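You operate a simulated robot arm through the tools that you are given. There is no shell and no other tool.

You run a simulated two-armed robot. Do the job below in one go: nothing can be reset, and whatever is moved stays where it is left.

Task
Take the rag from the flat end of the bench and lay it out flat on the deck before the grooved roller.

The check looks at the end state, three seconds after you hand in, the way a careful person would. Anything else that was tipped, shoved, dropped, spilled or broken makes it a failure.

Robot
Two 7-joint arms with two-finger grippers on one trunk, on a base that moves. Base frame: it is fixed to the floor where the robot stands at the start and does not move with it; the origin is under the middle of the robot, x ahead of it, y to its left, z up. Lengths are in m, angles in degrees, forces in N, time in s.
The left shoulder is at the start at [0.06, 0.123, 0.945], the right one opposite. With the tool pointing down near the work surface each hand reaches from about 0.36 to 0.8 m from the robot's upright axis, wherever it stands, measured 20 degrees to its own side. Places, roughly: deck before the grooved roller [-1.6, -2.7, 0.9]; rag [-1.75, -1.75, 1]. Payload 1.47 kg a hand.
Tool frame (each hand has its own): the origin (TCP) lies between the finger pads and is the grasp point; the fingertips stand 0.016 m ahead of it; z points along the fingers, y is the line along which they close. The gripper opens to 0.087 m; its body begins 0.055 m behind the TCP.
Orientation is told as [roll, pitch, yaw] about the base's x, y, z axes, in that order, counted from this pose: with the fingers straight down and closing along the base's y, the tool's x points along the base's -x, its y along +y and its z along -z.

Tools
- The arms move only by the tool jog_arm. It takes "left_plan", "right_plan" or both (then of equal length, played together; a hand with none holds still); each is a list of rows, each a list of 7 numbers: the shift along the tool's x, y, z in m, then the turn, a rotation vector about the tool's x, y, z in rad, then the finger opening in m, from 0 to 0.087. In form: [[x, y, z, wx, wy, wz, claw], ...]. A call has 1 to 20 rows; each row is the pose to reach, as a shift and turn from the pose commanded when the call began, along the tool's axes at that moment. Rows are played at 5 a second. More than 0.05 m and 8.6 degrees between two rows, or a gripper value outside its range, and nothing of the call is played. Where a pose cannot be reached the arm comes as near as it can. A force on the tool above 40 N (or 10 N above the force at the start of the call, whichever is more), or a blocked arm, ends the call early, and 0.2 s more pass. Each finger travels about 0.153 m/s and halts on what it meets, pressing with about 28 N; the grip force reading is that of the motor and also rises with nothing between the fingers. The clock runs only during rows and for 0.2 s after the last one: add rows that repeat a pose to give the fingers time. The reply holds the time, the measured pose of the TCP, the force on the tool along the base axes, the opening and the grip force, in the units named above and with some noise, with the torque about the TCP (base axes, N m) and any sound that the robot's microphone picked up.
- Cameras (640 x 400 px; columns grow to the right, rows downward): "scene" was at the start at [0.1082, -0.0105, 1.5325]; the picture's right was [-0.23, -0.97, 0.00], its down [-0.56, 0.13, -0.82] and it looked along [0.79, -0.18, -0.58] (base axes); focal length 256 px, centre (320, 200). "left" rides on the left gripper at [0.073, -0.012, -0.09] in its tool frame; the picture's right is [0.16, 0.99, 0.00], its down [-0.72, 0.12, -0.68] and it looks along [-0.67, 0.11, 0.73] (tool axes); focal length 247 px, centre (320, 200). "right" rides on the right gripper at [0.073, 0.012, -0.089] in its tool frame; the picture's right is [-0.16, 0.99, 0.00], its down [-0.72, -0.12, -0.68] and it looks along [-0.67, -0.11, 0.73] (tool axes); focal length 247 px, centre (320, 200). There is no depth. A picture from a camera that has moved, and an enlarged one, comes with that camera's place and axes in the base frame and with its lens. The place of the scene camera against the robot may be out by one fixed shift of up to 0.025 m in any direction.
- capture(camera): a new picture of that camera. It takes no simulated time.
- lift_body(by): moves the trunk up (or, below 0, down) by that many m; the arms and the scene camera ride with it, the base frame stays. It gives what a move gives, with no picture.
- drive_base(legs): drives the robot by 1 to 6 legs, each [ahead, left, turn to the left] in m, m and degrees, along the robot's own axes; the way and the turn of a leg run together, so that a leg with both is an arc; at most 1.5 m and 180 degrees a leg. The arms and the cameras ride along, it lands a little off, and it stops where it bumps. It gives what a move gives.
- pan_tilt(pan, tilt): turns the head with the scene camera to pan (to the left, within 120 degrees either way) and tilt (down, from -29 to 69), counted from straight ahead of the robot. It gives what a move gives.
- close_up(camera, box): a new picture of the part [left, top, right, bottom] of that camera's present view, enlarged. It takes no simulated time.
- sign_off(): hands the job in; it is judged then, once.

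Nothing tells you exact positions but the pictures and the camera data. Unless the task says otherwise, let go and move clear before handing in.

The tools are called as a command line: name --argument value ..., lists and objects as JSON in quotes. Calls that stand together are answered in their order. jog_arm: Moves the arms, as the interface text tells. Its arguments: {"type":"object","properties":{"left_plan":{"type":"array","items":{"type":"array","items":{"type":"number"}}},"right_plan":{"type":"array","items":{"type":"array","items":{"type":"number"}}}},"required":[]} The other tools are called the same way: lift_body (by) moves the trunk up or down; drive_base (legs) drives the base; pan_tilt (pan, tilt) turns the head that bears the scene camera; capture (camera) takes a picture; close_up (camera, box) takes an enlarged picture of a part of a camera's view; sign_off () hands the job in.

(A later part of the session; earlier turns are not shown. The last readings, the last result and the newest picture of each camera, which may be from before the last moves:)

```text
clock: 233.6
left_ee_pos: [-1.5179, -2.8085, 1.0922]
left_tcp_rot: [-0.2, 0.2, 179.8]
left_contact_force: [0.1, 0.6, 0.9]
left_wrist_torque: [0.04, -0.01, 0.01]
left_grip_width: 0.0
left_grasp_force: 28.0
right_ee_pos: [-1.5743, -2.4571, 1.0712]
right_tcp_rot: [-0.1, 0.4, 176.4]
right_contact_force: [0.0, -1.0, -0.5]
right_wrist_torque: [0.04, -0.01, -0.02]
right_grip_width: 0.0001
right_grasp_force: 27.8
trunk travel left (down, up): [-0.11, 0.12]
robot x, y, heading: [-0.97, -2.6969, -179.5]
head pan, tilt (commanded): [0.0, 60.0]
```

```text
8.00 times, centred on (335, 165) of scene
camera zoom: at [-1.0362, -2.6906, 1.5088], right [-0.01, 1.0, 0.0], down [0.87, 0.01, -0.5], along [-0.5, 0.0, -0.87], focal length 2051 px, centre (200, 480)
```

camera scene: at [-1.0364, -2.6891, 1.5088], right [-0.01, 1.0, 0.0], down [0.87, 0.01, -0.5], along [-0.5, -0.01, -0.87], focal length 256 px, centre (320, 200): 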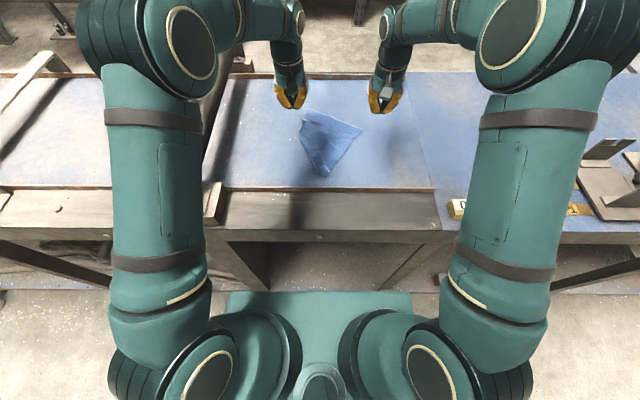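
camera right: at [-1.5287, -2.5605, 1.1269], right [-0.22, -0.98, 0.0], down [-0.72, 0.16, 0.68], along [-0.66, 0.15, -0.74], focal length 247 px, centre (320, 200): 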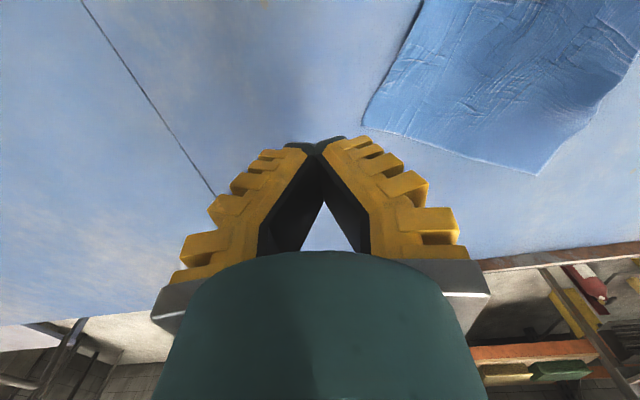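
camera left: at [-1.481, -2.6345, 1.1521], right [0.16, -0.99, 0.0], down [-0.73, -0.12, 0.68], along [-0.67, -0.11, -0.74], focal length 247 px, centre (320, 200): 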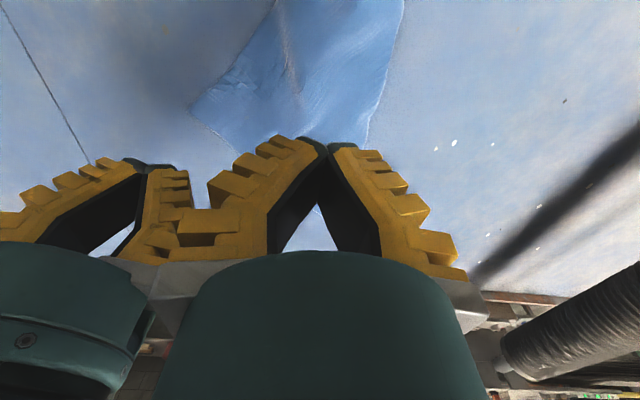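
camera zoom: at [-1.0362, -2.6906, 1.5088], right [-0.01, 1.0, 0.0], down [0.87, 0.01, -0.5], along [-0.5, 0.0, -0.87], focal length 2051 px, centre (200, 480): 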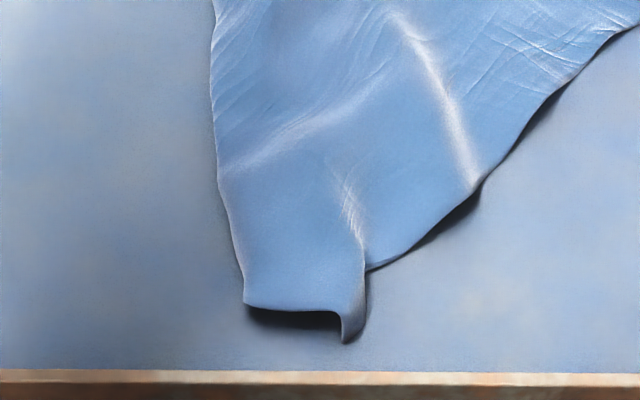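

The remaining problem is corner K6, tucked under the left side. Corner K1 at the front stands up in a small curl, so I can pinch it firmly, lift it to pull K6 out from beneath, then lay that edge down from left to right. I'll place the left fingers astride K1.

jog_arm --left_plan '[[0.014, -0.027, 0.01, 0, 0, 0, 0.01], [0.028, -0.054, 0.025, 0, 0, 0, 0.02], [0.042, -0.081, 0.045, 0, 0, 0, 0.03], [0.056, -0.108, 0.07, 0, 0, 0, 0.035], [0.07, -0.135, 0.1, 0, 0, 0, 0.035], [0.081, -0.16, 0.13, 0, 0, 0, 0.035], [0.081, -0.16, 0.142, 0, 0, 0, 0.035]]'

capture --camera "left"

close_up --camera "scene" --box '[300, 120, 370, 200]'

```text
clock: 235.2
left_ee_pos: [-1.4318, -2.6465, 0.9509]
left_tcp_rot: [-0.1, 0.1, 180.0]
left_contact_force: [-0.3, -0.6, 0.5]
left_wrist_torque: [-0.01, 0.02, -0.01]
left_grip_width: 0.041
left_grasp_force: 4.4
right_ee_pos: [-1.5755, -2.4565, 1.0694]
right_tcp_rot: [-0.1, 0.3, 176.5]
right_contact_force: [-0.5, -0.1, 0.1]
right_wrist_torque: [-0.01, -0.02, -0.02]
right_grip_width: 0.0
right_grasp_force: 28.4
trunk travel left (down, up): [-0.11, 0.12]
robot x, y, heading: [-0.9687, -2.6997, -179.5]
head pan, tilt (commanded): [0.0, 60.0]
```

```text
taken
camera left: at [-1.3583, -2.6348, 1.0405], right [0.16, -0.99, 0.0], down [-0.73, -0.12, 0.68], along [-0.67, -0.11, -0.73], focal length 247 px, centre (320, 200)
```

left: 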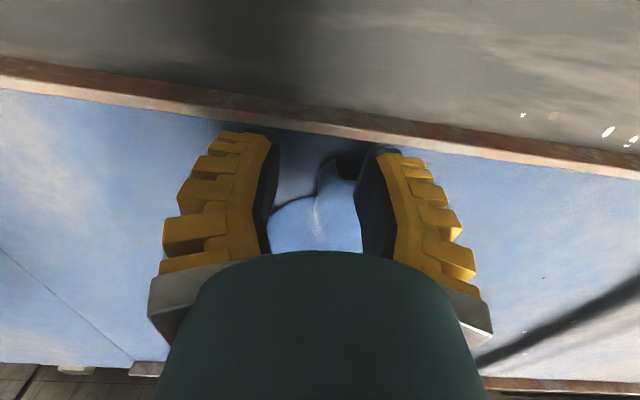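

```text
5.00 times, centred on (335, 160) of scene
camera zoom: at [-1.0364, -2.6896, 1.5088], right [-0.01, 1.0, 0.0], down [0.87, 0.01, -0.5], along [-0.5, -0.01, -0.87], focal length 1282 px, centre (245, 400)
```

zoom: 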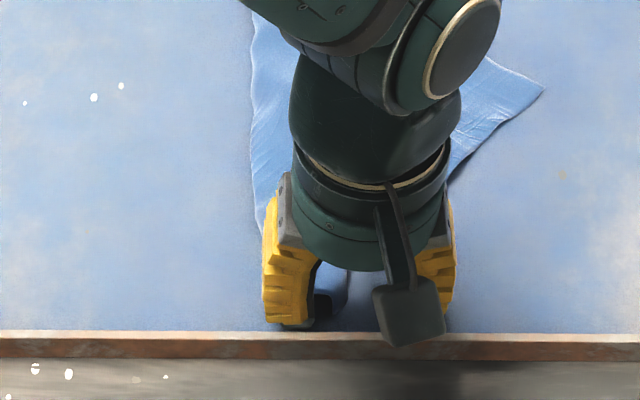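

K1 is between the fingers but slightly farther in. I'll move 1.5 cm deeper, press and close, then lift a little and check.

jog_arm --left_plan '[[-0.015, 0, 0.004, 0, 0, 0, 0.035], [-0.015, 0, 0.012, 0, 0, 0, 0.035], [-0.015, 0, 0.0165, 0, 0, 0, 0.035], [-0.015, 0, 0.0165, 0, 0, 0, 0.028], [-0.015, 0, 0.0165, 0, 0, 0, 0.021], [-0.015, 0, 0.0165, 0, 0, 0, 0.014], [-0.015, 0, 0.0165, 0, 0, 0, 0.007], [-0.015, 0, 0.0165, 0, 0, 0, 0.0], [-0.015, 0, 0.0165, 0, 0, 0, 0.0], [-0.015, 0, 0.0165, 0, 0, 0, 0.0], [-0.015, 0, 0.0, 0, 0, 0, 0.0], [-0.015, 0, -0.02, 0, 0, 0, 0.0], [-0.015, 0, -0.04, 0, 0, 0, 0.0]]'

capture --camera "left"

close_up --camera "scene" --box '[290, 100, 380, 190]'

```text
clock: 238.0
left_ee_pos: [-1.4464, -2.6459, 0.9917]
left_tcp_rot: [0.0, 0.2, 179.9]
left_contact_force: [-0.6, 1.2, -1.4]
left_wrist_torque: [0.0, -0.01, 0.01]
left_grip_width: 0.0
left_grasp_force: 20.4
right_ee_pos: [-1.5742, -2.4555, 1.0685]
right_tcp_rot: [-0.1, 0.4, 176.3]
right_contact_force: [0.9, -0.7, 0.1]
right_wrist_torque: [-0.02, -0.01, -0.03]
right_grip_width: 0.0003
right_grasp_force: 28.1
trunk travel left (down, up): [-0.11, 0.12]
robot x, y, heading: [-0.9721, -2.6983, -179.1]
head pan, tilt (commanded): [0.0, 60.0]
```

```text
taken
camera left: at [-1.3731, -2.6343, 1.0814], right [0.16, -0.99, 0.0], down [-0.73, -0.12, 0.68], along [-0.67, -0.11, -0.74], focal length 247 px, centre (320, 200)
```

left: 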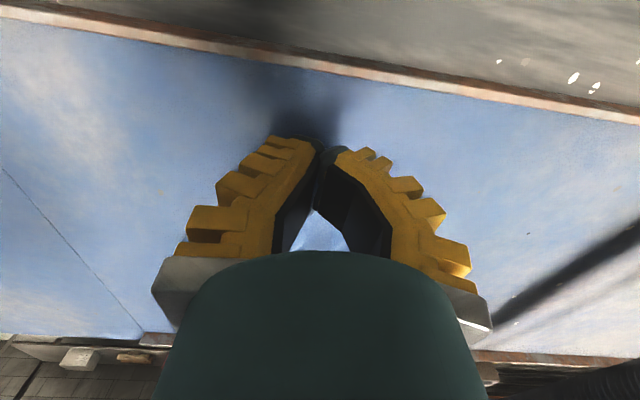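

```text
4.44 times, centred on (335, 145) of scene
camera zoom: at [-1.0358, -2.6893, 1.5088], right [-0.01, 1.0, 0.0], down [0.87, 0.01, -0.5], along [-0.5, -0.01, -0.87], focal length 1140 px, centre (253, 444)
```

zoom: 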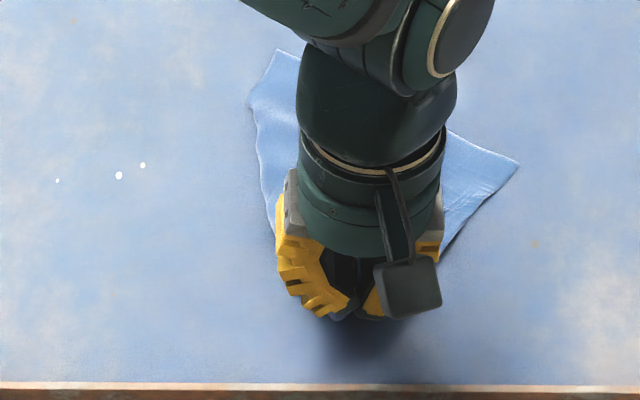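

I can't tell yet if K1 is held. I'll lift another 5 cm slowly and check.

jog_arm --left_plan '[[0, 0, -0.015, 0, 0, 0, 0], [0, 0, -0.03, 0, 0, 0, 0], [0, 0, -0.05, 0, 0, 0, 0], [0, 0, -0.05, 0, 0, 0, 0]]'

capture --camera "left"

close_up --camera "scene" --box '[290, 100, 380, 190]'

capture --camera "right"

```text
clock: 239.0
left_ee_pos: [-1.4469, -2.6454, 1.041]
left_tcp_rot: [-0.1, 0.2, 180.0]
left_contact_force: [-0.4, 0.4, 0.6]
left_wrist_torque: [-0.04, 0.0, 0.0]
left_grip_width: 0.0
left_grasp_force: 28.7
right_ee_pos: [-1.5746, -2.4562, 1.0691]
right_tcp_rot: [-0.1, 0.5, 176.4]
right_contact_force: [1.0, -0.1, -0.2]
right_wrist_torque: [-0.02, -0.03, 0.01]
right_grip_width: 0.0
right_grasp_force: 28.0
trunk travel left (down, up): [-0.11, 0.12]
robot x, y, heading: [-0.9701, -2.6957, -179.2]
head pan, tilt (commanded): [0.0, 60.0]
```

```text
taken
camera left: at [-1.3748, -2.6338, 1.1316], right [0.16, -0.99, 0.0], down [-0.73, -0.12, 0.68], along [-0.67, -0.11, -0.73], focal length 247 px, centre (320, 200)
```

left: 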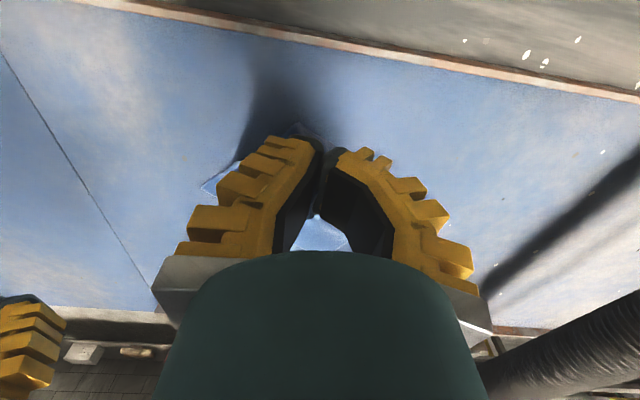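

```text
4.44 times, centred on (335, 145) of scene
camera zoom: at [-1.0365, -2.689, 1.5088], right [-0.01, 1.0, 0.0], down [0.87, 0.01, -0.5], along [-0.5, -0.01, -0.87], focal length 1140 px, centre (253, 444)
```

zoom: 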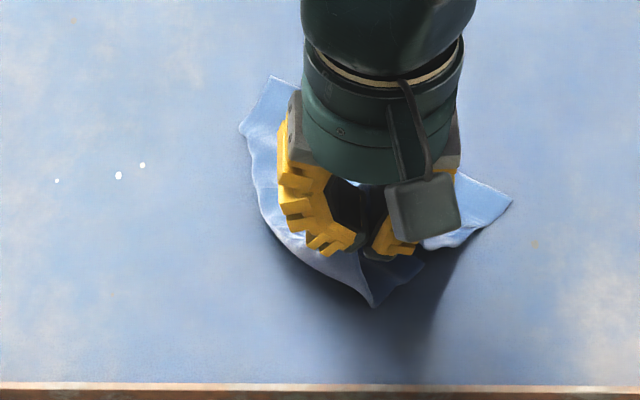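

```text
taken
camera right: at [-1.5045, -2.473, 1.1586], right [-0.22, -0.98, 0.0], down [-0.72, 0.16, 0.68], along [-0.66, 0.15, -0.74], focal length 247 px, centre (320, 200)
```

right: 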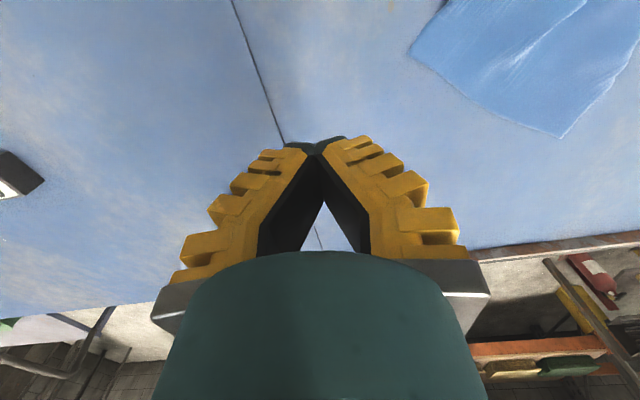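

K1 is held, and as it rises a corner (K6) is appearing from beneath. I'll lift another 10 cm.

jog_arm --left_plan '[[0, 0, -0.02, 0, 0, 0, 0], [0, 0, -0.04, 0, 0, 0, 0], [0, 0, -0.06, 0, 0, 0, 0], [0, 0, -0.08, 0, 0, 0, 0], [0, 0, -0.1, 0, 0, 0, 0], [0, 0, -0.1, 0, 0, 0, 0]]'

capture --camera "left"

close_up --camera "scene" --box '[280, 80, 390, 190]'

capture --camera "right"

```text
clock: 240.4
left_ee_pos: [-1.4488, -2.6478, 1.1427]
left_tcp_rot: [-0.2, 0.1, 179.9]
left_contact_force: [-0.1, -0.2, -1.0]
left_wrist_torque: [0.0, -0.04, -0.02]
left_grip_width: 0.0023
left_grasp_force: 30.0
right_ee_pos: [-1.574, -2.4568, 1.0682]
right_tcp_rot: [-0.1, 0.4, 176.3]
right_contact_force: [-0.2, 0.5, -0.1]
right_wrist_torque: [0.03, -0.03, 0.01]
right_grip_width: 0.0002
right_grasp_force: 27.3
trunk travel left (down, up): [-0.11, 0.12]
robot x, y, heading: [-0.9687, -2.6971, -179.5]
head pan, tilt (commanded): [0.0, 60.0]
```

```text
taken
camera left: at [-1.3755, -2.6357, 1.2318], right [0.16, -0.99, 0.0], down [-0.73, -0.12, 0.68], along [-0.67, -0.11, -0.73], focal length 247 px, centre (320, 200)
```

left: 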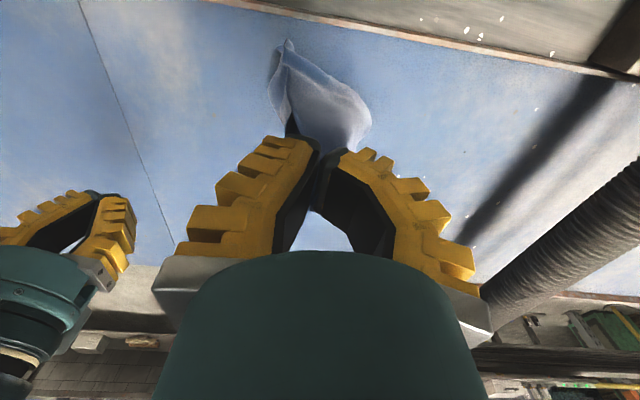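

```text
3.64 times, centred on (335, 135) of scene
camera zoom: at [-1.0364, -2.6891, 1.5088], right [-0.01, 1.0, 0.0], down [0.87, 0.01, -0.5], along [-0.5, -0.01, -0.87], focal length 932 px, centre (266, 436)
```

zoom: 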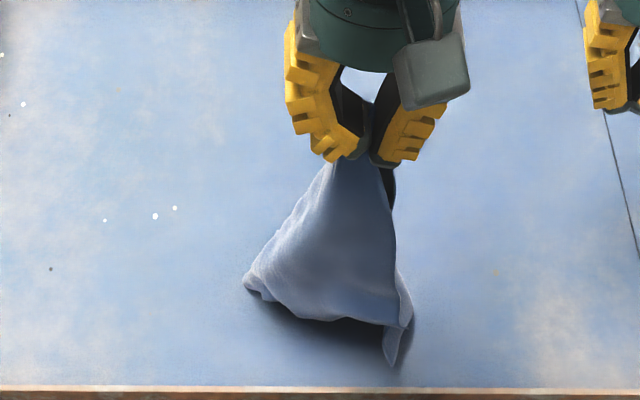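

```text
taken
camera right: at [-1.5044, -2.473, 1.1587], right [-0.22, -0.98, 0.0], down [-0.72, 0.16, 0.68], along [-0.66, 0.15, -0.74], focal length 247 px, centre (320, 200)
```

right: 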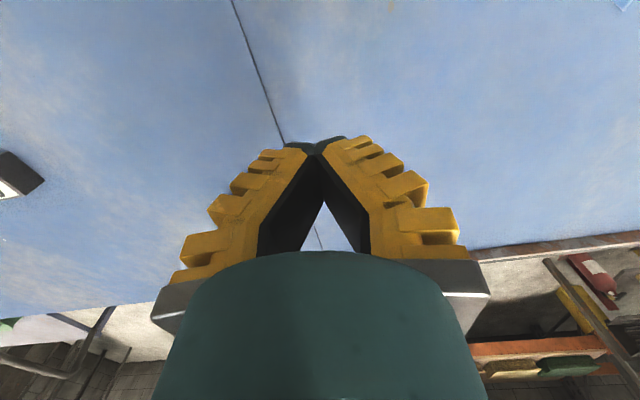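

The rag is gathered under K1 again, open toward me. I'll lay it down moving away from me so it lands open side up, then spread it with the press-and-drag that worked so well.

jog_arm --left_plan '[[-0.025, 0, 0.012, 0, 0, 0, 0], [-0.05, 0, 0.025, 0, 0, 0, 0], [-0.075, 0, 0.04, 0, 0, 0, 0], [-0.1, 0, 0.058, 0, 0, 0, 0], [-0.12, 0, 0.08, 0, 0, 0, 0], [-0.14, 0, 0.105, 0, 0, 0, 0], [-0.155, 0, 0.13, 0, 0, 0, 0], [-0.17, 0, 0.155, 0, 0, 0, 0], [-0.18, 0, 0.18, 0, 0, 0, 0], [-0.18, 0, 0.18, 0, 0, 0, 0]]'

close_up --camera "scene" --box '[280, 90, 390, 190]'

capture --camera "left"

```text
clock: 242.6
left_ee_pos: [-1.6275, -2.6484, 0.9598]
left_tcp_rot: [-0.1, 0.0, 179.9]
left_contact_force: [-0.2, -0.5, 0.1]
left_wrist_torque: [-0.04, 0.01, 0.0]
left_grip_width: 0.0026
left_grasp_force: 30.3
right_ee_pos: [-1.5751, -2.456, 1.0697]
right_tcp_rot: [0.0, 0.5, 176.4]
right_contact_force: [-0.1, -0.8, -0.2]
right_wrist_torque: [0.0, -0.02, 0.0]
right_grip_width: 0.0
right_grasp_force: 28.1
trunk travel left (down, up): [-0.11, 0.12]
robot x, y, heading: [-0.9728, -2.6988, -179.5]
head pan, tilt (commanded): [0.0, 60.0]
```

```text
4.00 times, centred on (335, 140) of scene
camera zoom: at [-1.0359, -2.6892, 1.5088], right [-0.01, 1.0, 0.0], down [0.87, 0.01, -0.5], along [-0.5, -0.01, -0.87], focal length 1026 px, centre (260, 440)
```

zoom: 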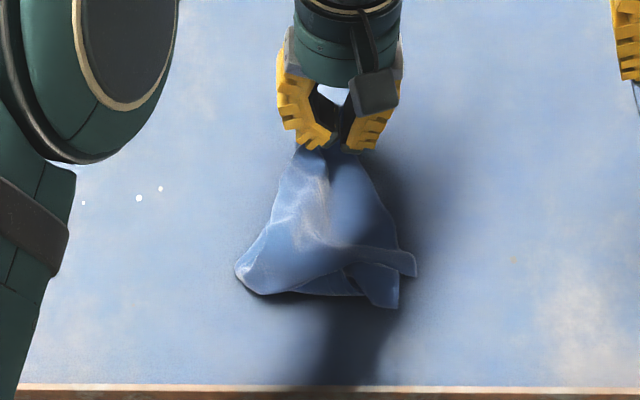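

```text
taken
camera left: at [-1.5546, -2.6356, 1.0499], right [0.16, -0.99, 0.0], down [-0.73, -0.12, 0.68], along [-0.67, -0.11, -0.73], focal length 247 px, centre (320, 200)
```

left: 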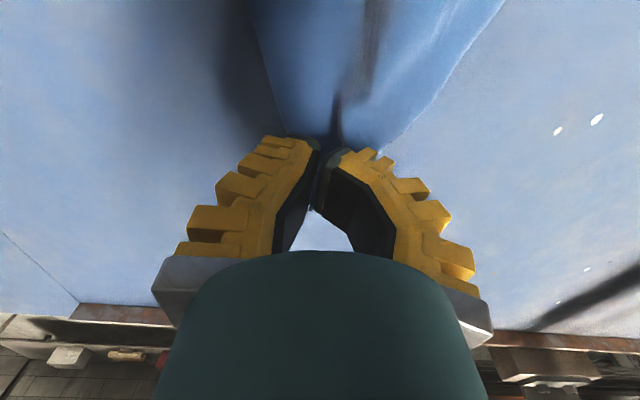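

The rag now fans out from K1 toward me, with a free corner on the front right. While the left hand holds K1, I'll press the right fingers on that corner and draw it outward to open the layers.

jog_arm --right_plan '[[0.02, 0.03, 0.0, 0, 0, 0, 0], [0.04, 0.06, 0.01, 0, 0, 0, 0], [0.06, 0.09, 0.03, 0, 0, 0, 0], [0.08, 0.12, 0.055, 0, 0, 0, 0], [0.09, 0.14, 0.085, 0, 0, 0, 0], [0.0976, 0.15, 0.112, 0, 0, 0, 0], [0.0976, 0.15, 0.12, 0, 0, 0, 0]]'

close_up --camera "scene" --box '[280, 90, 390, 190]'

capture --camera "right"

```text
clock: 244.2
left_ee_pos: [-1.628, -2.6498, 0.9591]
left_tcp_rot: [0.1, 0.1, 180.0]
left_contact_force: [-1.8, -17.5, -7.2]
left_wrist_torque: [1.4, 0.33, -1.47]
left_grip_width: 0.0003
left_grasp_force: 22.9
right_ee_pos: [-1.4851, -2.6094, 0.9485]
right_tcp_rot: [-0.2, 0.4, 176.1]
right_contact_force: [2.4, 17.8, 7.0]
right_wrist_torque: [-1.9, 0.52, -1.0]
right_grip_width: 0.0003
right_grasp_force: 28.0
trunk travel left (down, up): [-0.11, 0.12]
robot x, y, heading: [-0.9719, -2.6981, -179.7]
head pan, tilt (commanded): [0.0, 60.0]
```

```text
4.00 times, centred on (335, 140) of scene
camera zoom: at [-1.0361, -2.689, 1.5088], right [-0.01, 1.0, 0.0], down [0.87, 0.01, -0.5], along [-0.5, -0.01, -0.87], focal length 1026 px, centre (260, 440)
```

zoom: 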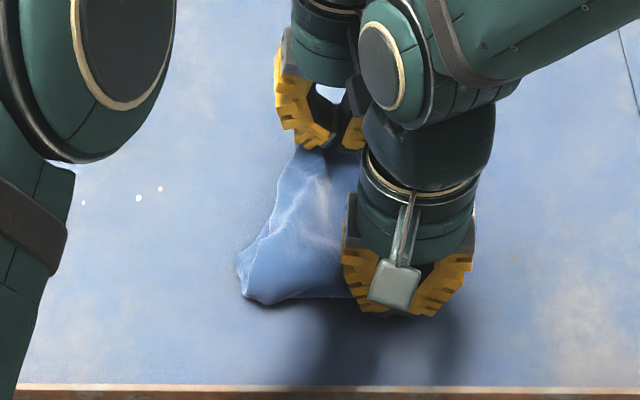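

```text
taken
camera right: at [-1.4157, -2.6263, 1.0389], right [-0.23, -0.97, 0.0], down [-0.72, 0.16, 0.68], along [-0.66, 0.15, -0.74], focal length 247 px, centre (320, 200)
```

right: 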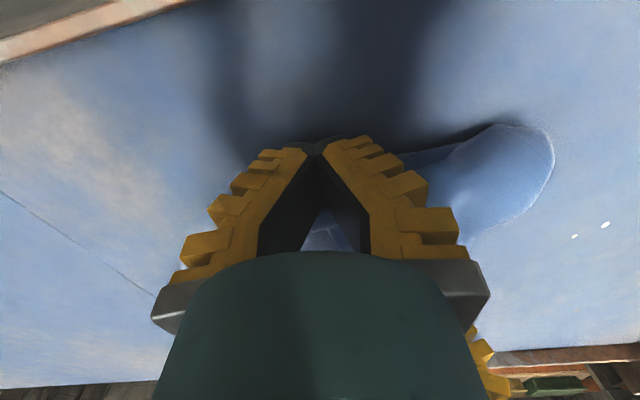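

The two hands are touching each other. I'll move the right hand away to the right, set K1 down, release it, and lift the left hand clear before continuing.

jog_arm --left_plan '[[0, 0, 0, 0, 0, 0, 0], [0, 0, 0, 0, 0, 0, 0], [0, 0, 0.012, 0, 0, 0, 0], [0, 0, 0.02, 0, 0, 0, 0], [0, 0, 0.02, 0, 0, 0, 0.015], [0, 0, 0.02, 0, 0, 0, 0.03], [0, 0, 0.01, 0, 0, 0, 0.04], [0, 0, -0.03, 0, 0, 0, 0.04], [0, 0, -0.07, 0, 0, 0, 0.04], [0.01, 0.04, -0.09, 0, 0, 0, 0.03], [0.02, 0.08, -0.09, 0, 0, 0, 0.01], [0.03, 0.12, -0.09, 0, 0, 0, 0.0]]' --right_plan '[[0, -0.02, -0.01, 0, 0, 0, 0], [0, -0.04, -0.03, 0, 0, 0, 0], [0, -0.06, -0.05, 0, 0, 0, 0], [0, -0.08, -0.06, 0, 0, 0, 0], [0, -0.1, -0.06, 0, 0, 0, 0], [0, -0.12, -0.06, 0, 0, 0, 0], [0, -0.12, -0.06, 0, 0, 0, 0], [0, -0.12, -0.06, 0, 0, 0, 0], [0, -0.12, -0.06, 0, 0, 0, 0], [0, -0.12, -0.06, 0, 0, 0, 0], [0, -0.12, -0.06, 0, 0, 0, 0], [0, -0.12, -0.06, 0, 0, 0, 0]]'

close_up --camera "scene" --box '[290, 100, 380, 180]'

capture --camera "scene"

```text
clock: 246.8
left_ee_pos: [-1.5971, -2.7675, 1.0458]
left_tcp_rot: [-0.2, 0.1, 179.9]
left_contact_force: [0.6, 0.2, 0.2]
left_wrist_torque: [0.02, -0.04, 0.0]
left_grip_width: 0.0
left_grasp_force: 28.1
right_ee_pos: [-1.4761, -2.4927, 1.0085]
right_tcp_rot: [-0.2, 0.4, 176.4]
right_contact_force: [0.6, -0.4, -0.7]
right_wrist_torque: [0.01, 0.0, -0.02]
right_grip_width: 0.0001
right_grasp_force: 28.2
trunk travel left (down, up): [-0.11, 0.12]
robot x, y, heading: [-0.9713, -2.6981, -179.1]
head pan, tilt (commanded): [0.0, 60.0]
```

```text
5.00 times, centred on (335, 140) of scene
camera zoom: at [-1.0356, -2.6905, 1.5088], right [-0.01, 1.0, 0.0], down [0.87, 0.01, -0.5], along [-0.5, 0.0, -0.87], focal length 1282 px, centre (245, 500)
```

zoom: 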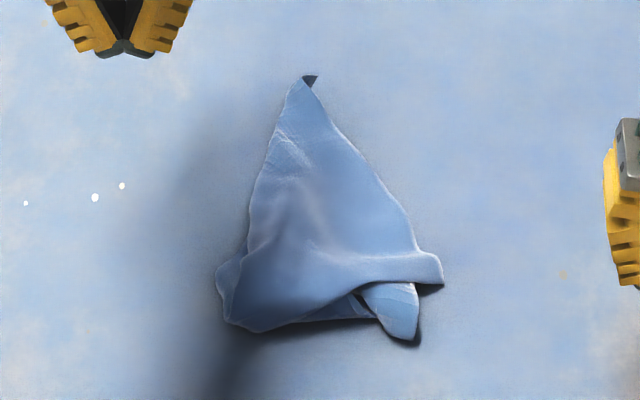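

```text
taken
camera scene: at [-1.0356, -2.6905, 1.5088], right [-0.01, 1.0, 0.0], down [0.87, 0.01, -0.5], along [-0.5, 0.0, -0.87], focal length 256 px, centre (320, 200)
```

scene: 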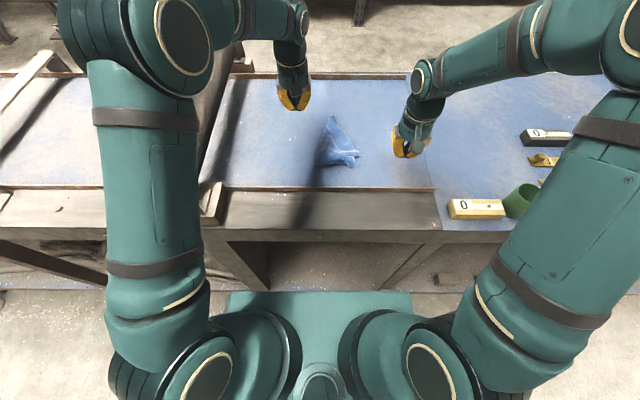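

Both hands are clear. The rag is a compact triangle; I'll repeat the spreading: press both fingertips on its left and right parts and draw them apart.

jog_arm --left_plan '[[0.017, -0.017, 0.02, 0, 0, 0, 0], [0.034, -0.034, 0.045, 0, 0, 0, 0], [0.05, -0.052, 0.07, 0, 0, 0, 0], [0.067, -0.0675, 0.092, 0, 0, 0, 0], [0.067, -0.0675, 0.1, 0, 0, 0, 0], [0.067, -0.0675, 0.108, 0, 0, 0, 0], [0.067, -0.0675, 0.1115, 0, 0, 0, 0], [0.068, -0.0555, 0.1115, 0, 0, 0, 0], [0.069, -0.0435, 0.1115, 0, 0, 0, 0], [0.07, -0.0315, 0.1115, 0, 0, 0, 0], [0.071, -0.0195, 0.1115, 0, 0, 0, 0], [0.072, -0.0075, 0.1115, 0, 0, 0, 0], [0.073, 0.0025, 0.1115, 0, 0, 0, 0], [0.073, 0.0025, 0.08, 0, 0, 0, 0], [0.06, 0.02, 0.04, 0, 0, 0, 0]]' --right_plan '[[-0.01, 0.03, 0.0, 0, 0, 0, 0], [-0.02, 0.06, 0.015, 0, 0, 0, 0], [-0.03, 0.085, 0.035, 0, 0, 0, 0], [-0.037, 0.1046, 0.055, 0, 0, 0, 0], [-0.037, 0.1046, 0.0625, 0, 0, 0, 0], [-0.037, 0.1046, 0.0705, 0, 0, 0, 0], [-0.037, 0.1046, 0.0745, 0, 0, 0, 0], [-0.037, 0.0976, 0.0745, 0, 0, 0, 0], [-0.037, 0.0906, 0.0745, 0, 0, 0, 0], [-0.037, 0.0836, 0.0745, 0, 0, 0, 0], [-0.037, 0.0766, 0.0745, 0, 0, 0, 0], [-0.037, 0.0696, 0.0745, 0, 0, 0, 0], [-0.037, 0.0646, 0.0745, 0, 0, 0, 0], [-0.037, 0.0646, 0.045, 0, 0, 0, 0], [-0.037, 0.03, 0.02, 0, 0, 0, 0]]'

close_up --camera "scene" --box '[280, 100, 390, 200]'

```text
clock: 250.0
left_ee_pos: [-1.5379, -2.7879, 1.0093]
left_tcp_rot: [-0.1, 0.2, 180.0]
left_contact_force: [-0.1, 0.5, 0.9]
left_wrist_torque: [0.01, 0.02, 0.01]
left_grip_width: 0.0
left_grasp_force: 27.9
right_ee_pos: [-1.5137, -2.519, 0.9882]
right_tcp_rot: [-0.1, 0.5, 176.4]
right_contact_force: [0.8, 1.1, -0.3]
right_wrist_torque: [-0.04, -0.01, -0.01]
right_grip_width: 0.0001
right_grasp_force: 27.8
trunk travel left (down, up): [-0.11, 0.12]
robot x, y, heading: [-0.9682, -2.6939, -179.2]
head pan, tilt (commanded): [0.0, 60.0]
```

```text
4.00 times, centred on (335, 150) of scene
camera zoom: at [-1.036, -2.6885, 1.5088], right [-0.01, 1.0, 0.0], down [0.87, 0.01, -0.5], along [-0.5, -0.01, -0.87], focal length 1026 px, centre (260, 400)
```

zoom: 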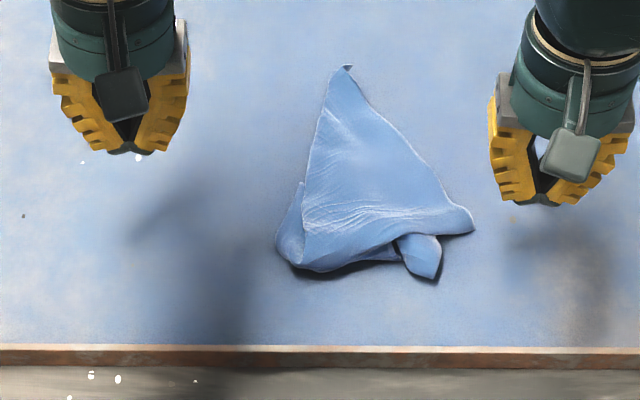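

The rag shifted but the layers are still stacked. I'll zoom in closely to read how they are folded.

close_up --camera "scene" --box '[315, 110, 375, 160]'

close_up --camera "scene" --box '[315, 135, 375, 175]'

capture --camera "left"

capture --camera "right"

```text
8.00 times, centred on (345, 135) of scene
camera zoom: at [-1.036, -2.6885, 1.5088], right [-0.01, 1.0, 0.0], down [0.87, 0.01, -0.5], along [-0.5, -0.01, -0.87], focal length 2051 px, centre (120, 720)
```

zoom: 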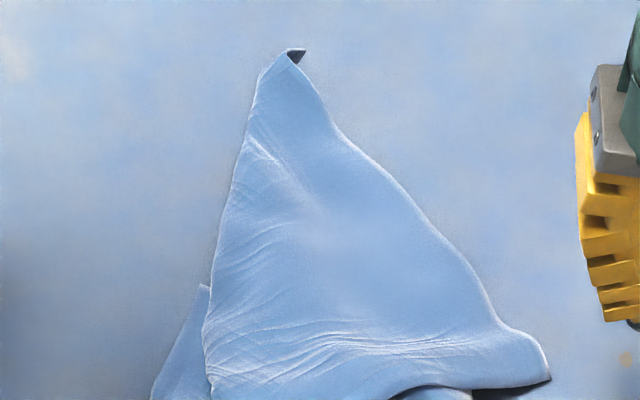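

```text
10.00 times, centred on (345, 155) of scene
camera zoom: at [-1.036, -2.6885, 1.5088], right [-0.01, 1.0, 0.0], down [0.87, 0.01, -0.5], along [-0.5, -0.01, -0.87], focal length 2564 px, centre (70, 650)
```

zoom: 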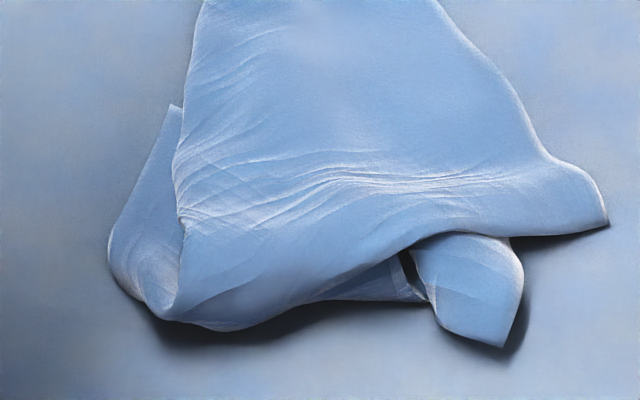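

```text
taken
camera left: at [-1.4649, -2.7758, 1.0995], right [0.16, -0.99, 0.0], down [-0.73, -0.12, 0.68], along [-0.67, -0.11, -0.73], focal length 247 px, centre (320, 200)
```

left: 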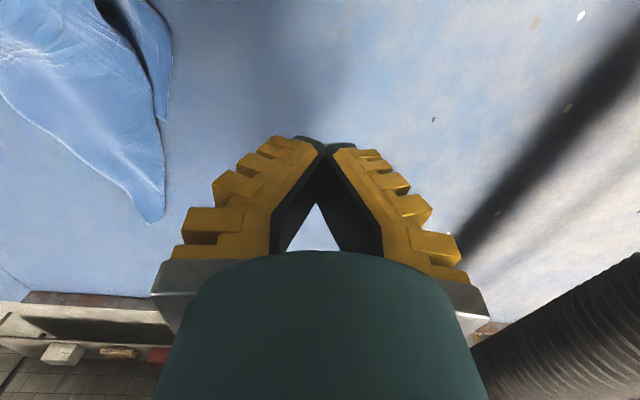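

```text
taken
camera right: at [-1.4448, -2.5359, 1.0785], right [-0.22, -0.98, 0.0], down [-0.72, 0.16, 0.67], along [-0.66, 0.15, -0.74], focal length 247 px, centre (320, 200)
```

right: 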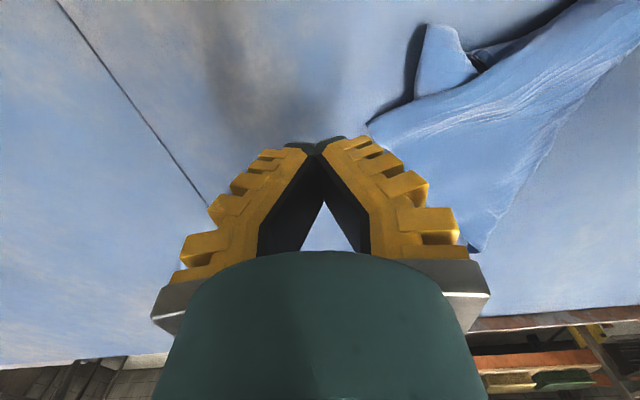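

I see now: the top layer from K1 rolls under along its front edge, and the free corner C2 of the under-layer sticks out at the front right. I'll pin the top layer near K1 with the left fingers, pinch C2 with the right, and pull it out toward me.

jog_arm --left_plan '[[-0.02, -0.03, 0, 0, 0, 0, 0], [-0.05, -0.06, 0, 0, 0, 0, 0], [-0.08, -0.09, 0.01, 0, 0, 0, 0], [-0.1, -0.12, 0.03, 0, 0, 0, 0], [-0.107, -0.147, 0.055, 0, 0, 0, 0], [-0.107, -0.147, 0.06, 0, 0, 0, 0]]' --right_plan '[[0.02, 0.0, 0.0, 0, 0, 0, 0.015], [0.04, 0.02, 0.0, 0, 0, 0, 0.03], [0.04, 0.045, 0.0, 0, 0, 0, 0.03], [0.0401, 0.0641, 0.015, 0, 0, 0, 0.03], [0.0401, 0.0641, 0.034, 0, 0, 0, 0.03], [0.0401, 0.0641, 0.038, 0, 0, 0, 0.03]]'

close_up --camera "scene" --box '[290, 100, 390, 190]'

capture --camera "right"

```text
clock: 251.4
left_ee_pos: [-1.6459, -2.6416, 0.951]
left_tcp_rot: [-0.1, 0.1, 180.0]
left_contact_force: [0.4, -0.1, 0.1]
left_wrist_torque: [0.03, 0.01, 0.01]
left_grip_width: 0.0001
left_grasp_force: 27.6
right_ee_pos: [-1.4797, -2.587, 0.9535]
right_tcp_rot: [-0.1, 0.4, 176.3]
right_contact_force: [-0.5, -0.3, -0.4]
right_wrist_torque: [-0.02, 0.01, 0.02]
right_grip_width: 0.0361
right_grasp_force: 4.8
trunk travel left (down, up): [-0.11, 0.12]
robot x, y, heading: [-0.9715, -2.6992, -179.2]
head pan, tilt (commanded): [0.0, 60.0]
```

```text
4.44 times, centred on (340, 145) of scene
camera zoom: at [-1.036, -2.6898, 1.5088], right [-0.01, 1.0, 0.0], down [0.87, 0.01, -0.5], along [-0.5, 0.0, -0.87], focal length 1140 px, centre (231, 444)
```

zoom: 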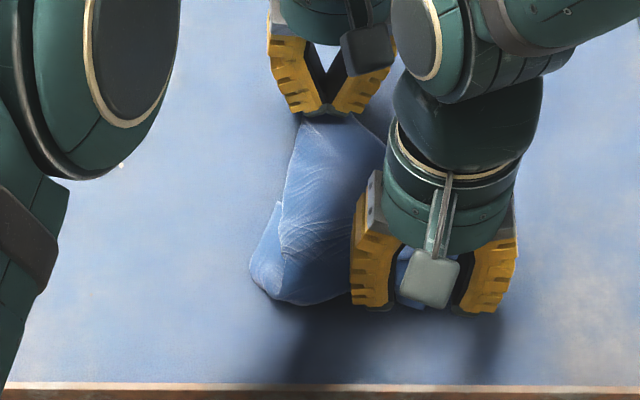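

```text
taken
camera right: at [-1.4099, -2.6036, 1.0417], right [-0.22, -0.98, 0.0], down [-0.72, 0.16, 0.68], along [-0.66, 0.15, -0.74], focal length 247 px, centre (320, 200)
```

right: 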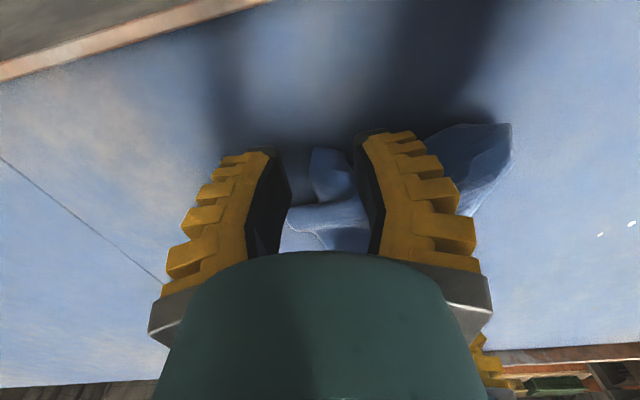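

C2 is between the right fingers. I'll go slightly deeper, press both hands, and close the right on C2.

jog_arm --left_plan '[[0, 0, 0.006, 0, 0, 0, 0], [0, 0, 0.012, 0, 0, 0, 0], [0, 0, 0.0175, 0, 0, 0, 0], [0, 0, 0.0175, 0, 0, 0, 0], [0, 0, 0.0175, 0, 0, 0, 0], [0, 0, 0.0175, 0, 0, 0, 0], [0, 0, 0.0175, 0, 0, 0, 0], [0, 0, 0.0175, 0, 0, 0, 0], [0, 0, 0.0175, 0, 0, 0, 0]]' --right_plan '[[-0.01, 0.006, 0.006, 0, 0, 0, 0.03], [-0.01, 0.006, 0.013, 0, 0, 0, 0.03], [-0.01, 0.006, 0.0195, 0, 0, 0, 0.03], [-0.01, 0.006, 0.0195, 0, 0, 0, 0.024], [-0.01, 0.006, 0.0195, 0, 0, 0, 0.016], [-0.01, 0.006, 0.0195, 0, 0, 0, 0.008], [-0.01, 0.006, 0.0195, 0, 0, 0, 0.0], [-0.01, 0.006, 0.0195, 0, 0, 0, 0.0], [-0.01, 0.006, 0.0195, 0, 0, 0, 0.0]]'

capture --camera "right"

```text
clock: 252.5
left_ee_pos: [-1.6454, -2.6399, 0.9361]
left_tcp_rot: [-0.2, -0.2, 180.0]
left_contact_force: [1.3, 0.6, 6.4]
left_wrist_torque: [0.03, -0.01, 0.02]
left_grip_width: 0.0001
left_grasp_force: 28.1
right_ee_pos: [-1.4924, -2.5923, 0.9374]
right_tcp_rot: [0.1, -0.3, 176.5]
right_contact_force: [1.7, -3.1, 17.2]
right_wrist_torque: [-0.39, 0.21, 0.03]
right_grip_width: 0.0254
right_grasp_force: 5.6
trunk travel left (down, up): [-0.11, 0.12]
robot x, y, heading: [-0.9734, -2.7017, -179.5]
head pan, tilt (commanded): [0.0, 60.0]
stopped in row 5 (right hand): the force on the tool passed its limit at 44 N (the readings are from after the stop); the commanded pose is now the measured one
```

```text
taken
camera right: at [-1.421, -2.6096, 1.0248], right [-0.22, -0.98, 0.0], down [-0.71, 0.16, 0.68], along [-0.67, 0.15, -0.73], focal length 247 px, centre (320, 200)
```

right: 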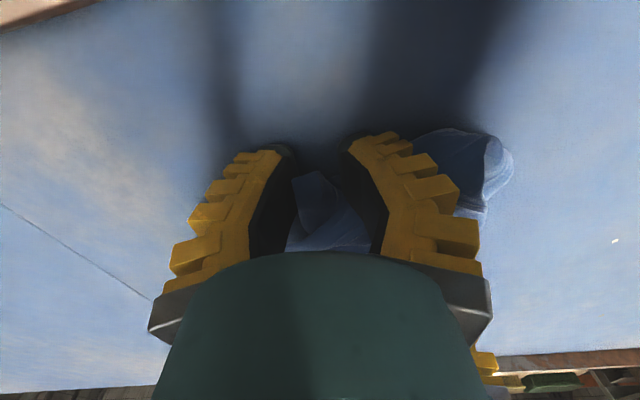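

The press got a little too hard and stopped. I'll ease up 3 mm and continue closing on C2.

jog_arm --right_plan '[[0, 0, -0.003, 0, 0, 0, 0.025], [0, 0, -0.003, 0, 0, 0, 0.016], [0, 0, -0.003, 0, 0, 0, 0.008], [0, 0, -0.003, 0, 0, 0, 0.0], [0, 0, -0.003, 0, 0, 0, 0.0], [0, 0, -0.003, 0, 0, 0, 0.0]]'

capture --camera "right"

```text
clock: 253.9
left_ee_pos: [-1.646, -2.6393, 0.9369]
left_tcp_rot: [-0.1, -0.1, 180.1]
left_contact_force: [1.2, 0.3, 17.2]
left_wrist_torque: [0.06, 0.01, -0.05]
left_grip_width: 0.0
left_grasp_force: 28.1
right_ee_pos: [-1.4908, -2.5924, 0.9372]
right_tcp_rot: [-0.1, -0.1, 176.4]
right_contact_force: [0.0, 0.8, 0.6]
right_wrist_torque: [0.0, 0.03, 0.01]
right_grip_width: 0.0
right_grasp_force: 25.4
trunk travel left (down, up): [-0.11, 0.12]
robot x, y, heading: [-0.9744, -2.6976, -179.3]
head pan, tilt (commanded): [0.0, 60.0]
```

```text
taken
camera right: at [-1.4198, -2.608, 1.0261], right [-0.22, -0.98, 0.0], down [-0.71, 0.16, 0.68], along [-0.66, 0.15, -0.73], focal length 247 px, centre (320, 200)
```

right: 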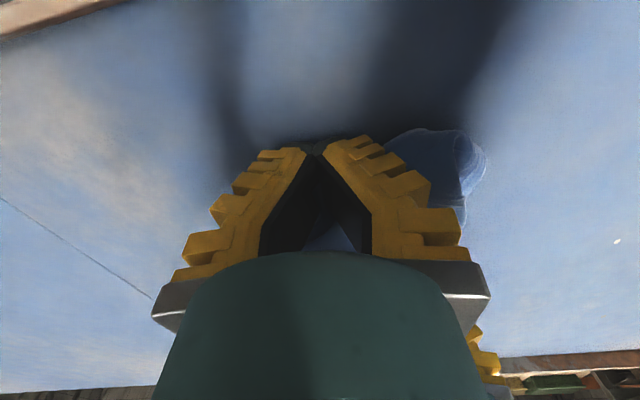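

Closed on C2 with the left pinning K1. Now I'll draw C2 toward me about 7 cm at low height.

jog_arm --right_plan '[[0.005, 0, -0.006, 0, 0, 0, 0], [0.018, -0.003, -0.008, 0, 0, 0, 0], [0.031, -0.006, -0.008, 0, 0, 0, 0], [0.044, -0.009, -0.008, 0, 0, 0, 0], [0.057, -0.012, -0.008, 0, 0, 0, 0], [0.07, -0.015, -0.008, 0, 0, 0, 0], [0.07, -0.015, -0.008, 0, 0, 0, 0]]'

close_up --camera "scene" --box '[280, 100, 390, 200]'

capture --camera "right"

```text
clock: 255.3
left_ee_pos: [-1.6452, -2.6373, 0.9358]
left_tcp_rot: [-0.3, 0.0, 179.9]
left_contact_force: [3.8, 0.8, 8.1]
left_wrist_torque: [0.06, -0.06, -0.03]
left_grip_width: 0.0002
left_grasp_force: 28.4
right_ee_pos: [-1.4292, -2.5828, 0.9461]
right_tcp_rot: [0.4, -1.1, 176.5]
right_contact_force: [-6.6, 0.0, 0.2]
right_wrist_torque: [-0.03, 0.07, -0.03]
right_grip_width: 0.0
right_grasp_force: 27.0
trunk travel left (down, up): [-0.11, 0.12]
robot x, y, heading: [-0.972, -2.6992, -179.4]
head pan, tilt (commanded): [0.0, 60.0]
stopped in row 6 (right hand): the force on the tool passed its limit at 48 N (the readings are from after the stop); the commanded pose is now the measured one
```

```text
4.00 times, centred on (335, 150) of scene
camera zoom: at [-1.0357, -2.6893, 1.5087], right [-0.01, 1.0, 0.0], down [0.87, 0.01, -0.5], along [-0.5, -0.01, -0.87], focal length 1026 px, centre (260, 400)
```

zoom: 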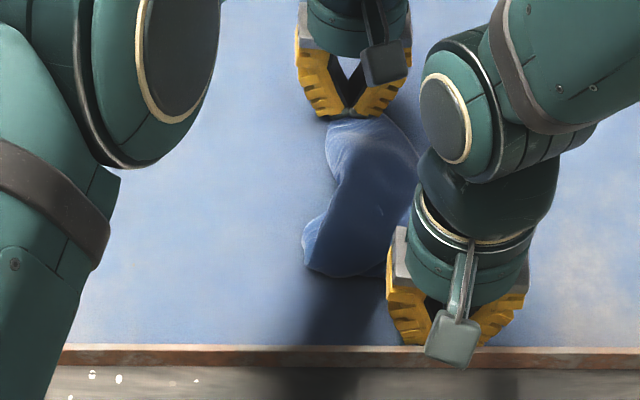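

```text
taken
camera right: at [-1.3573, -2.599, 1.0341], right [-0.22, -0.98, 0.01], down [-0.7, 0.16, 0.69], along [-0.68, 0.14, -0.72], focal length 247 px, centre (320, 200)
```

right: 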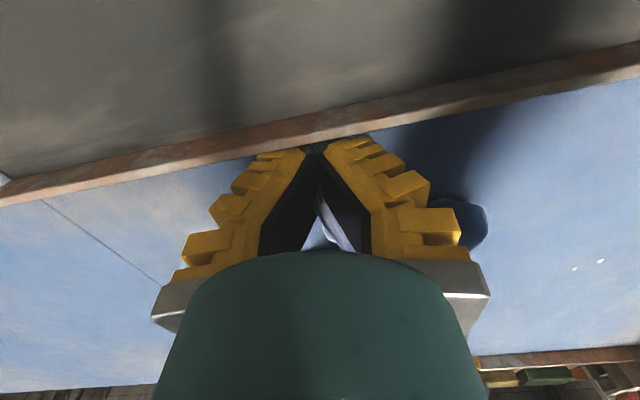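

C2 is pulled out as far as the front rail allows. I'll ease the right back a few millimetres off the rail and drag K1 rearward with the left to stretch the rag between them.

jog_arm --left_plan '[[0, 0, 0.001, 0, 0, 0, 0], [-0.008, 0, 0.001, 0, 0, 0, 0], [-0.016, 0, 0.001, 0, 0, 0, 0], [-0.024, 0, 0.001, 0, 0, 0, 0], [-0.032, 0, 0.001, 0, 0, 0, 0], [-0.032, 0, 0.001, 0, 0, 0, 0]]' --right_plan '[[-0.008, 0, 0, 0, 0, 0, 0], [-0.008, 0, 0, 0, 0, 0, 0], [-0.008, 0, 0, 0, 0, 0, 0], [-0.008, 0, 0, 0, 0, 0, 0], [-0.008, 0, 0, 0, 0, 0, 0], [-0.008, 0, 0, 0, 0, 0, 0]]'

close_up --camera "scene" --box '[280, 100, 390, 200]'

```text
clock: 256.7
left_ee_pos: [-1.6769, -2.6373, 0.9351]
left_tcp_rot: [-0.2, 0.0, 179.9]
left_contact_force: [4.6, 1.3, 15.1]
left_wrist_torque: [0.15, -0.2, -0.02]
left_grip_width: 0.0002
left_grasp_force: 27.6
right_ee_pos: [-1.4366, -2.5821, 0.9474]
right_tcp_rot: [0.2, -1.0, 176.5]
right_contact_force: [-4.3, -1.1, 0.9]
right_wrist_torque: [0.01, 0.02, 0.0]
right_grip_width: 0.0
right_grasp_force: 26.6
trunk travel left (down, up): [-0.11, 0.12]
robot x, y, heading: [-0.9714, -2.7016, -179.2]
head pan, tilt (commanded): [0.0, 60.0]
```

```text
4.00 times, centred on (335, 150) of scene
camera zoom: at [-1.0349, -2.6891, 1.5089], right [-0.01, 1.0, 0.0], down [0.87, 0.01, -0.5], along [-0.5, -0.01, -0.87], focal length 1026 px, centre (260, 400)
```

zoom: 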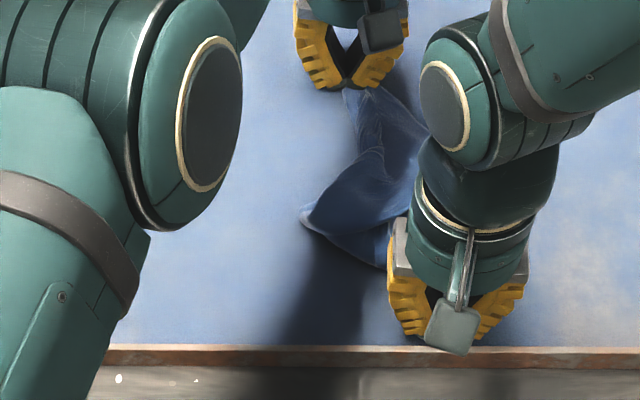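

The rag is now stretched taut between the two hands. I'll release C2, lift both hands away, and look at the result.

jog_arm --left_plan '[[0, 0, 0, 0, 0, 0, 0], [0, 0, 0, 0, 0, 0, 0], [0, 0, 0, 0, 0, 0, 0], [0, 0, -0.03, 0, 0, 0, 0], [0, 0, -0.07, 0, 0, 0, 0], [0.02, 0.04, -0.08, 0, 0, 0, 0], [0.04, 0.08, -0.08, 0, 0, 0, 0], [0.06, 0.12, -0.08, 0, 0, 0, 0], [0.06, 0.15, -0.08, 0, 0, 0, 0]]' --right_plan '[[0, 0, 0.004, 0, 0, 0, 0.015], [0, 0, 0.004, 0, 0, 0, 0.035], [0, 0, 0.0, 0, 0, 0, 0.04], [0, 0, -0.03, 0, 0, 0, 0.04], [0, 0, -0.07, 0, 0, 0, 0.04], [-0.02, -0.03, -0.08, 0, 0, 0, 0.03], [-0.04, -0.07, -0.08, 0, 0, 0, 0.01], [-0.06, -0.11, -0.08, 0, 0, 0, 0.0], [-0.07, -0.13, -0.08, 0, 0, 0, 0.0]]'

close_up --camera "scene" --box '[280, 90, 400, 190]'

```text
clock: 258.7
left_ee_pos: [-1.6193, -2.7881, 1.0123]
left_tcp_rot: [-0.3, 0.1, 179.8]
left_contact_force: [0.4, 0.0, 0.3]
left_wrist_torque: [-0.01, -0.03, 0.0]
left_grip_width: 0.0
left_grasp_force: 27.8
right_ee_pos: [-1.4985, -2.447, 1.0263]
right_tcp_rot: [0.3, -0.9, 176.6]
right_contact_force: [-0.6, 0.5, 0.4]
right_wrist_torque: [0.02, 0.01, 0.0]
right_grip_width: 0.0
right_grasp_force: 27.5
trunk travel left (down, up): [-0.11, 0.12]
robot x, y, heading: [-0.973, -2.6972, -179.4]
head pan, tilt (commanded): [0.0, 60.0]
```

```text
4.00 times, centred on (340, 140) of scene
camera zoom: at [-1.0369, -2.6894, 1.5087], right [-0.01, 1.0, 0.0], down [0.87, 0.01, -0.5], along [-0.5, -0.01, -0.87], focal length 1026 px, centre (240, 440)
```

zoom: 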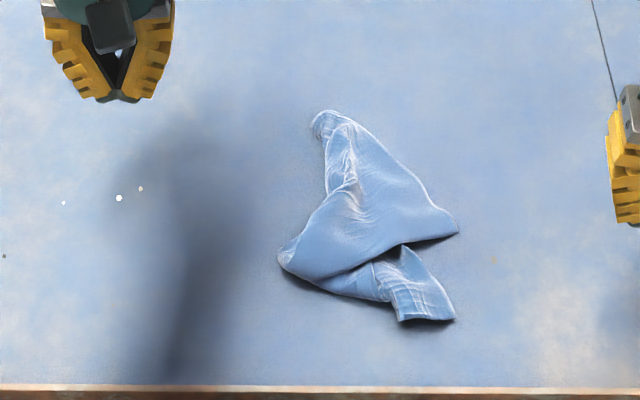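

It sprang back partly, but two neighbouring free corners are now exposed on the rear-right edge: K1 at (-1.663, -2.629) and C1 at (-1.546, -2.540). Holding both ends of that one edge would let the rag hang flat. I'll zoom in for accurate pinches.

close_up --camera "scene" --box '[340, 105, 400, 165]'

close_up --camera "left" --box '[0, 0, 240, 180]'

close_up --camera "right" --box '[380, 0, 640, 200]'

```text
6.67 times, centred on (370, 135) of scene
camera zoom: at [-1.0369, -2.6894, 1.5087], right [-0.01, 1.0, 0.0], down [0.87, 0.01, -0.5], along [-0.5, -0.01, -0.87], focal length 1710 px, centre (-13, 633)
```

zoom: 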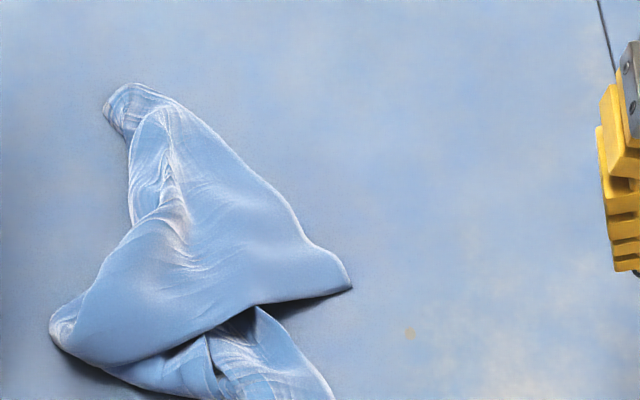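

```text
2.22 times, centred on (120, 90) of left
camera zoom: at [-1.5457, -2.7774, 1.1037], right [0.16, -0.99, 0.0], down [-0.73, -0.12, 0.68], along [-0.67, -0.1, -0.73], focal length 549 px, centre (764, 444)
```

zoom: 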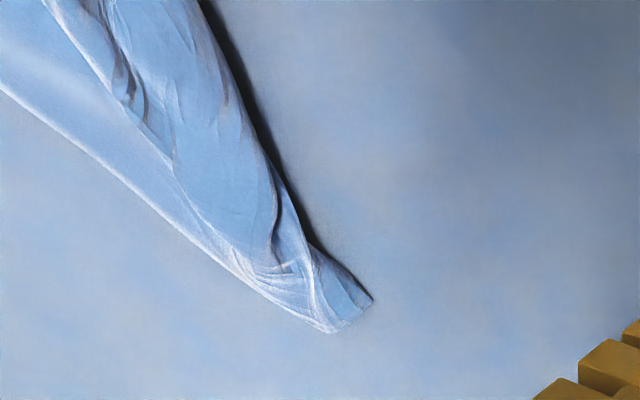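

```text
2.00 times, centred on (510, 100) of right
camera zoom: at [-1.4255, -2.4629, 1.1144], right [-0.22, -0.98, 0.01], down [-0.7, 0.16, 0.69], along [-0.68, 0.14, -0.72], focal length 494 px, centre (-60, 400)
```

zoom: 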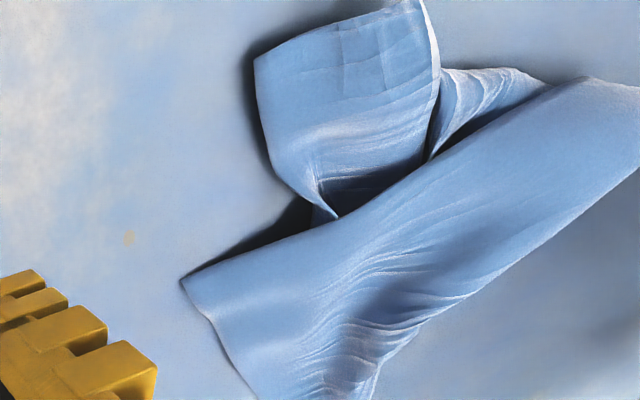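

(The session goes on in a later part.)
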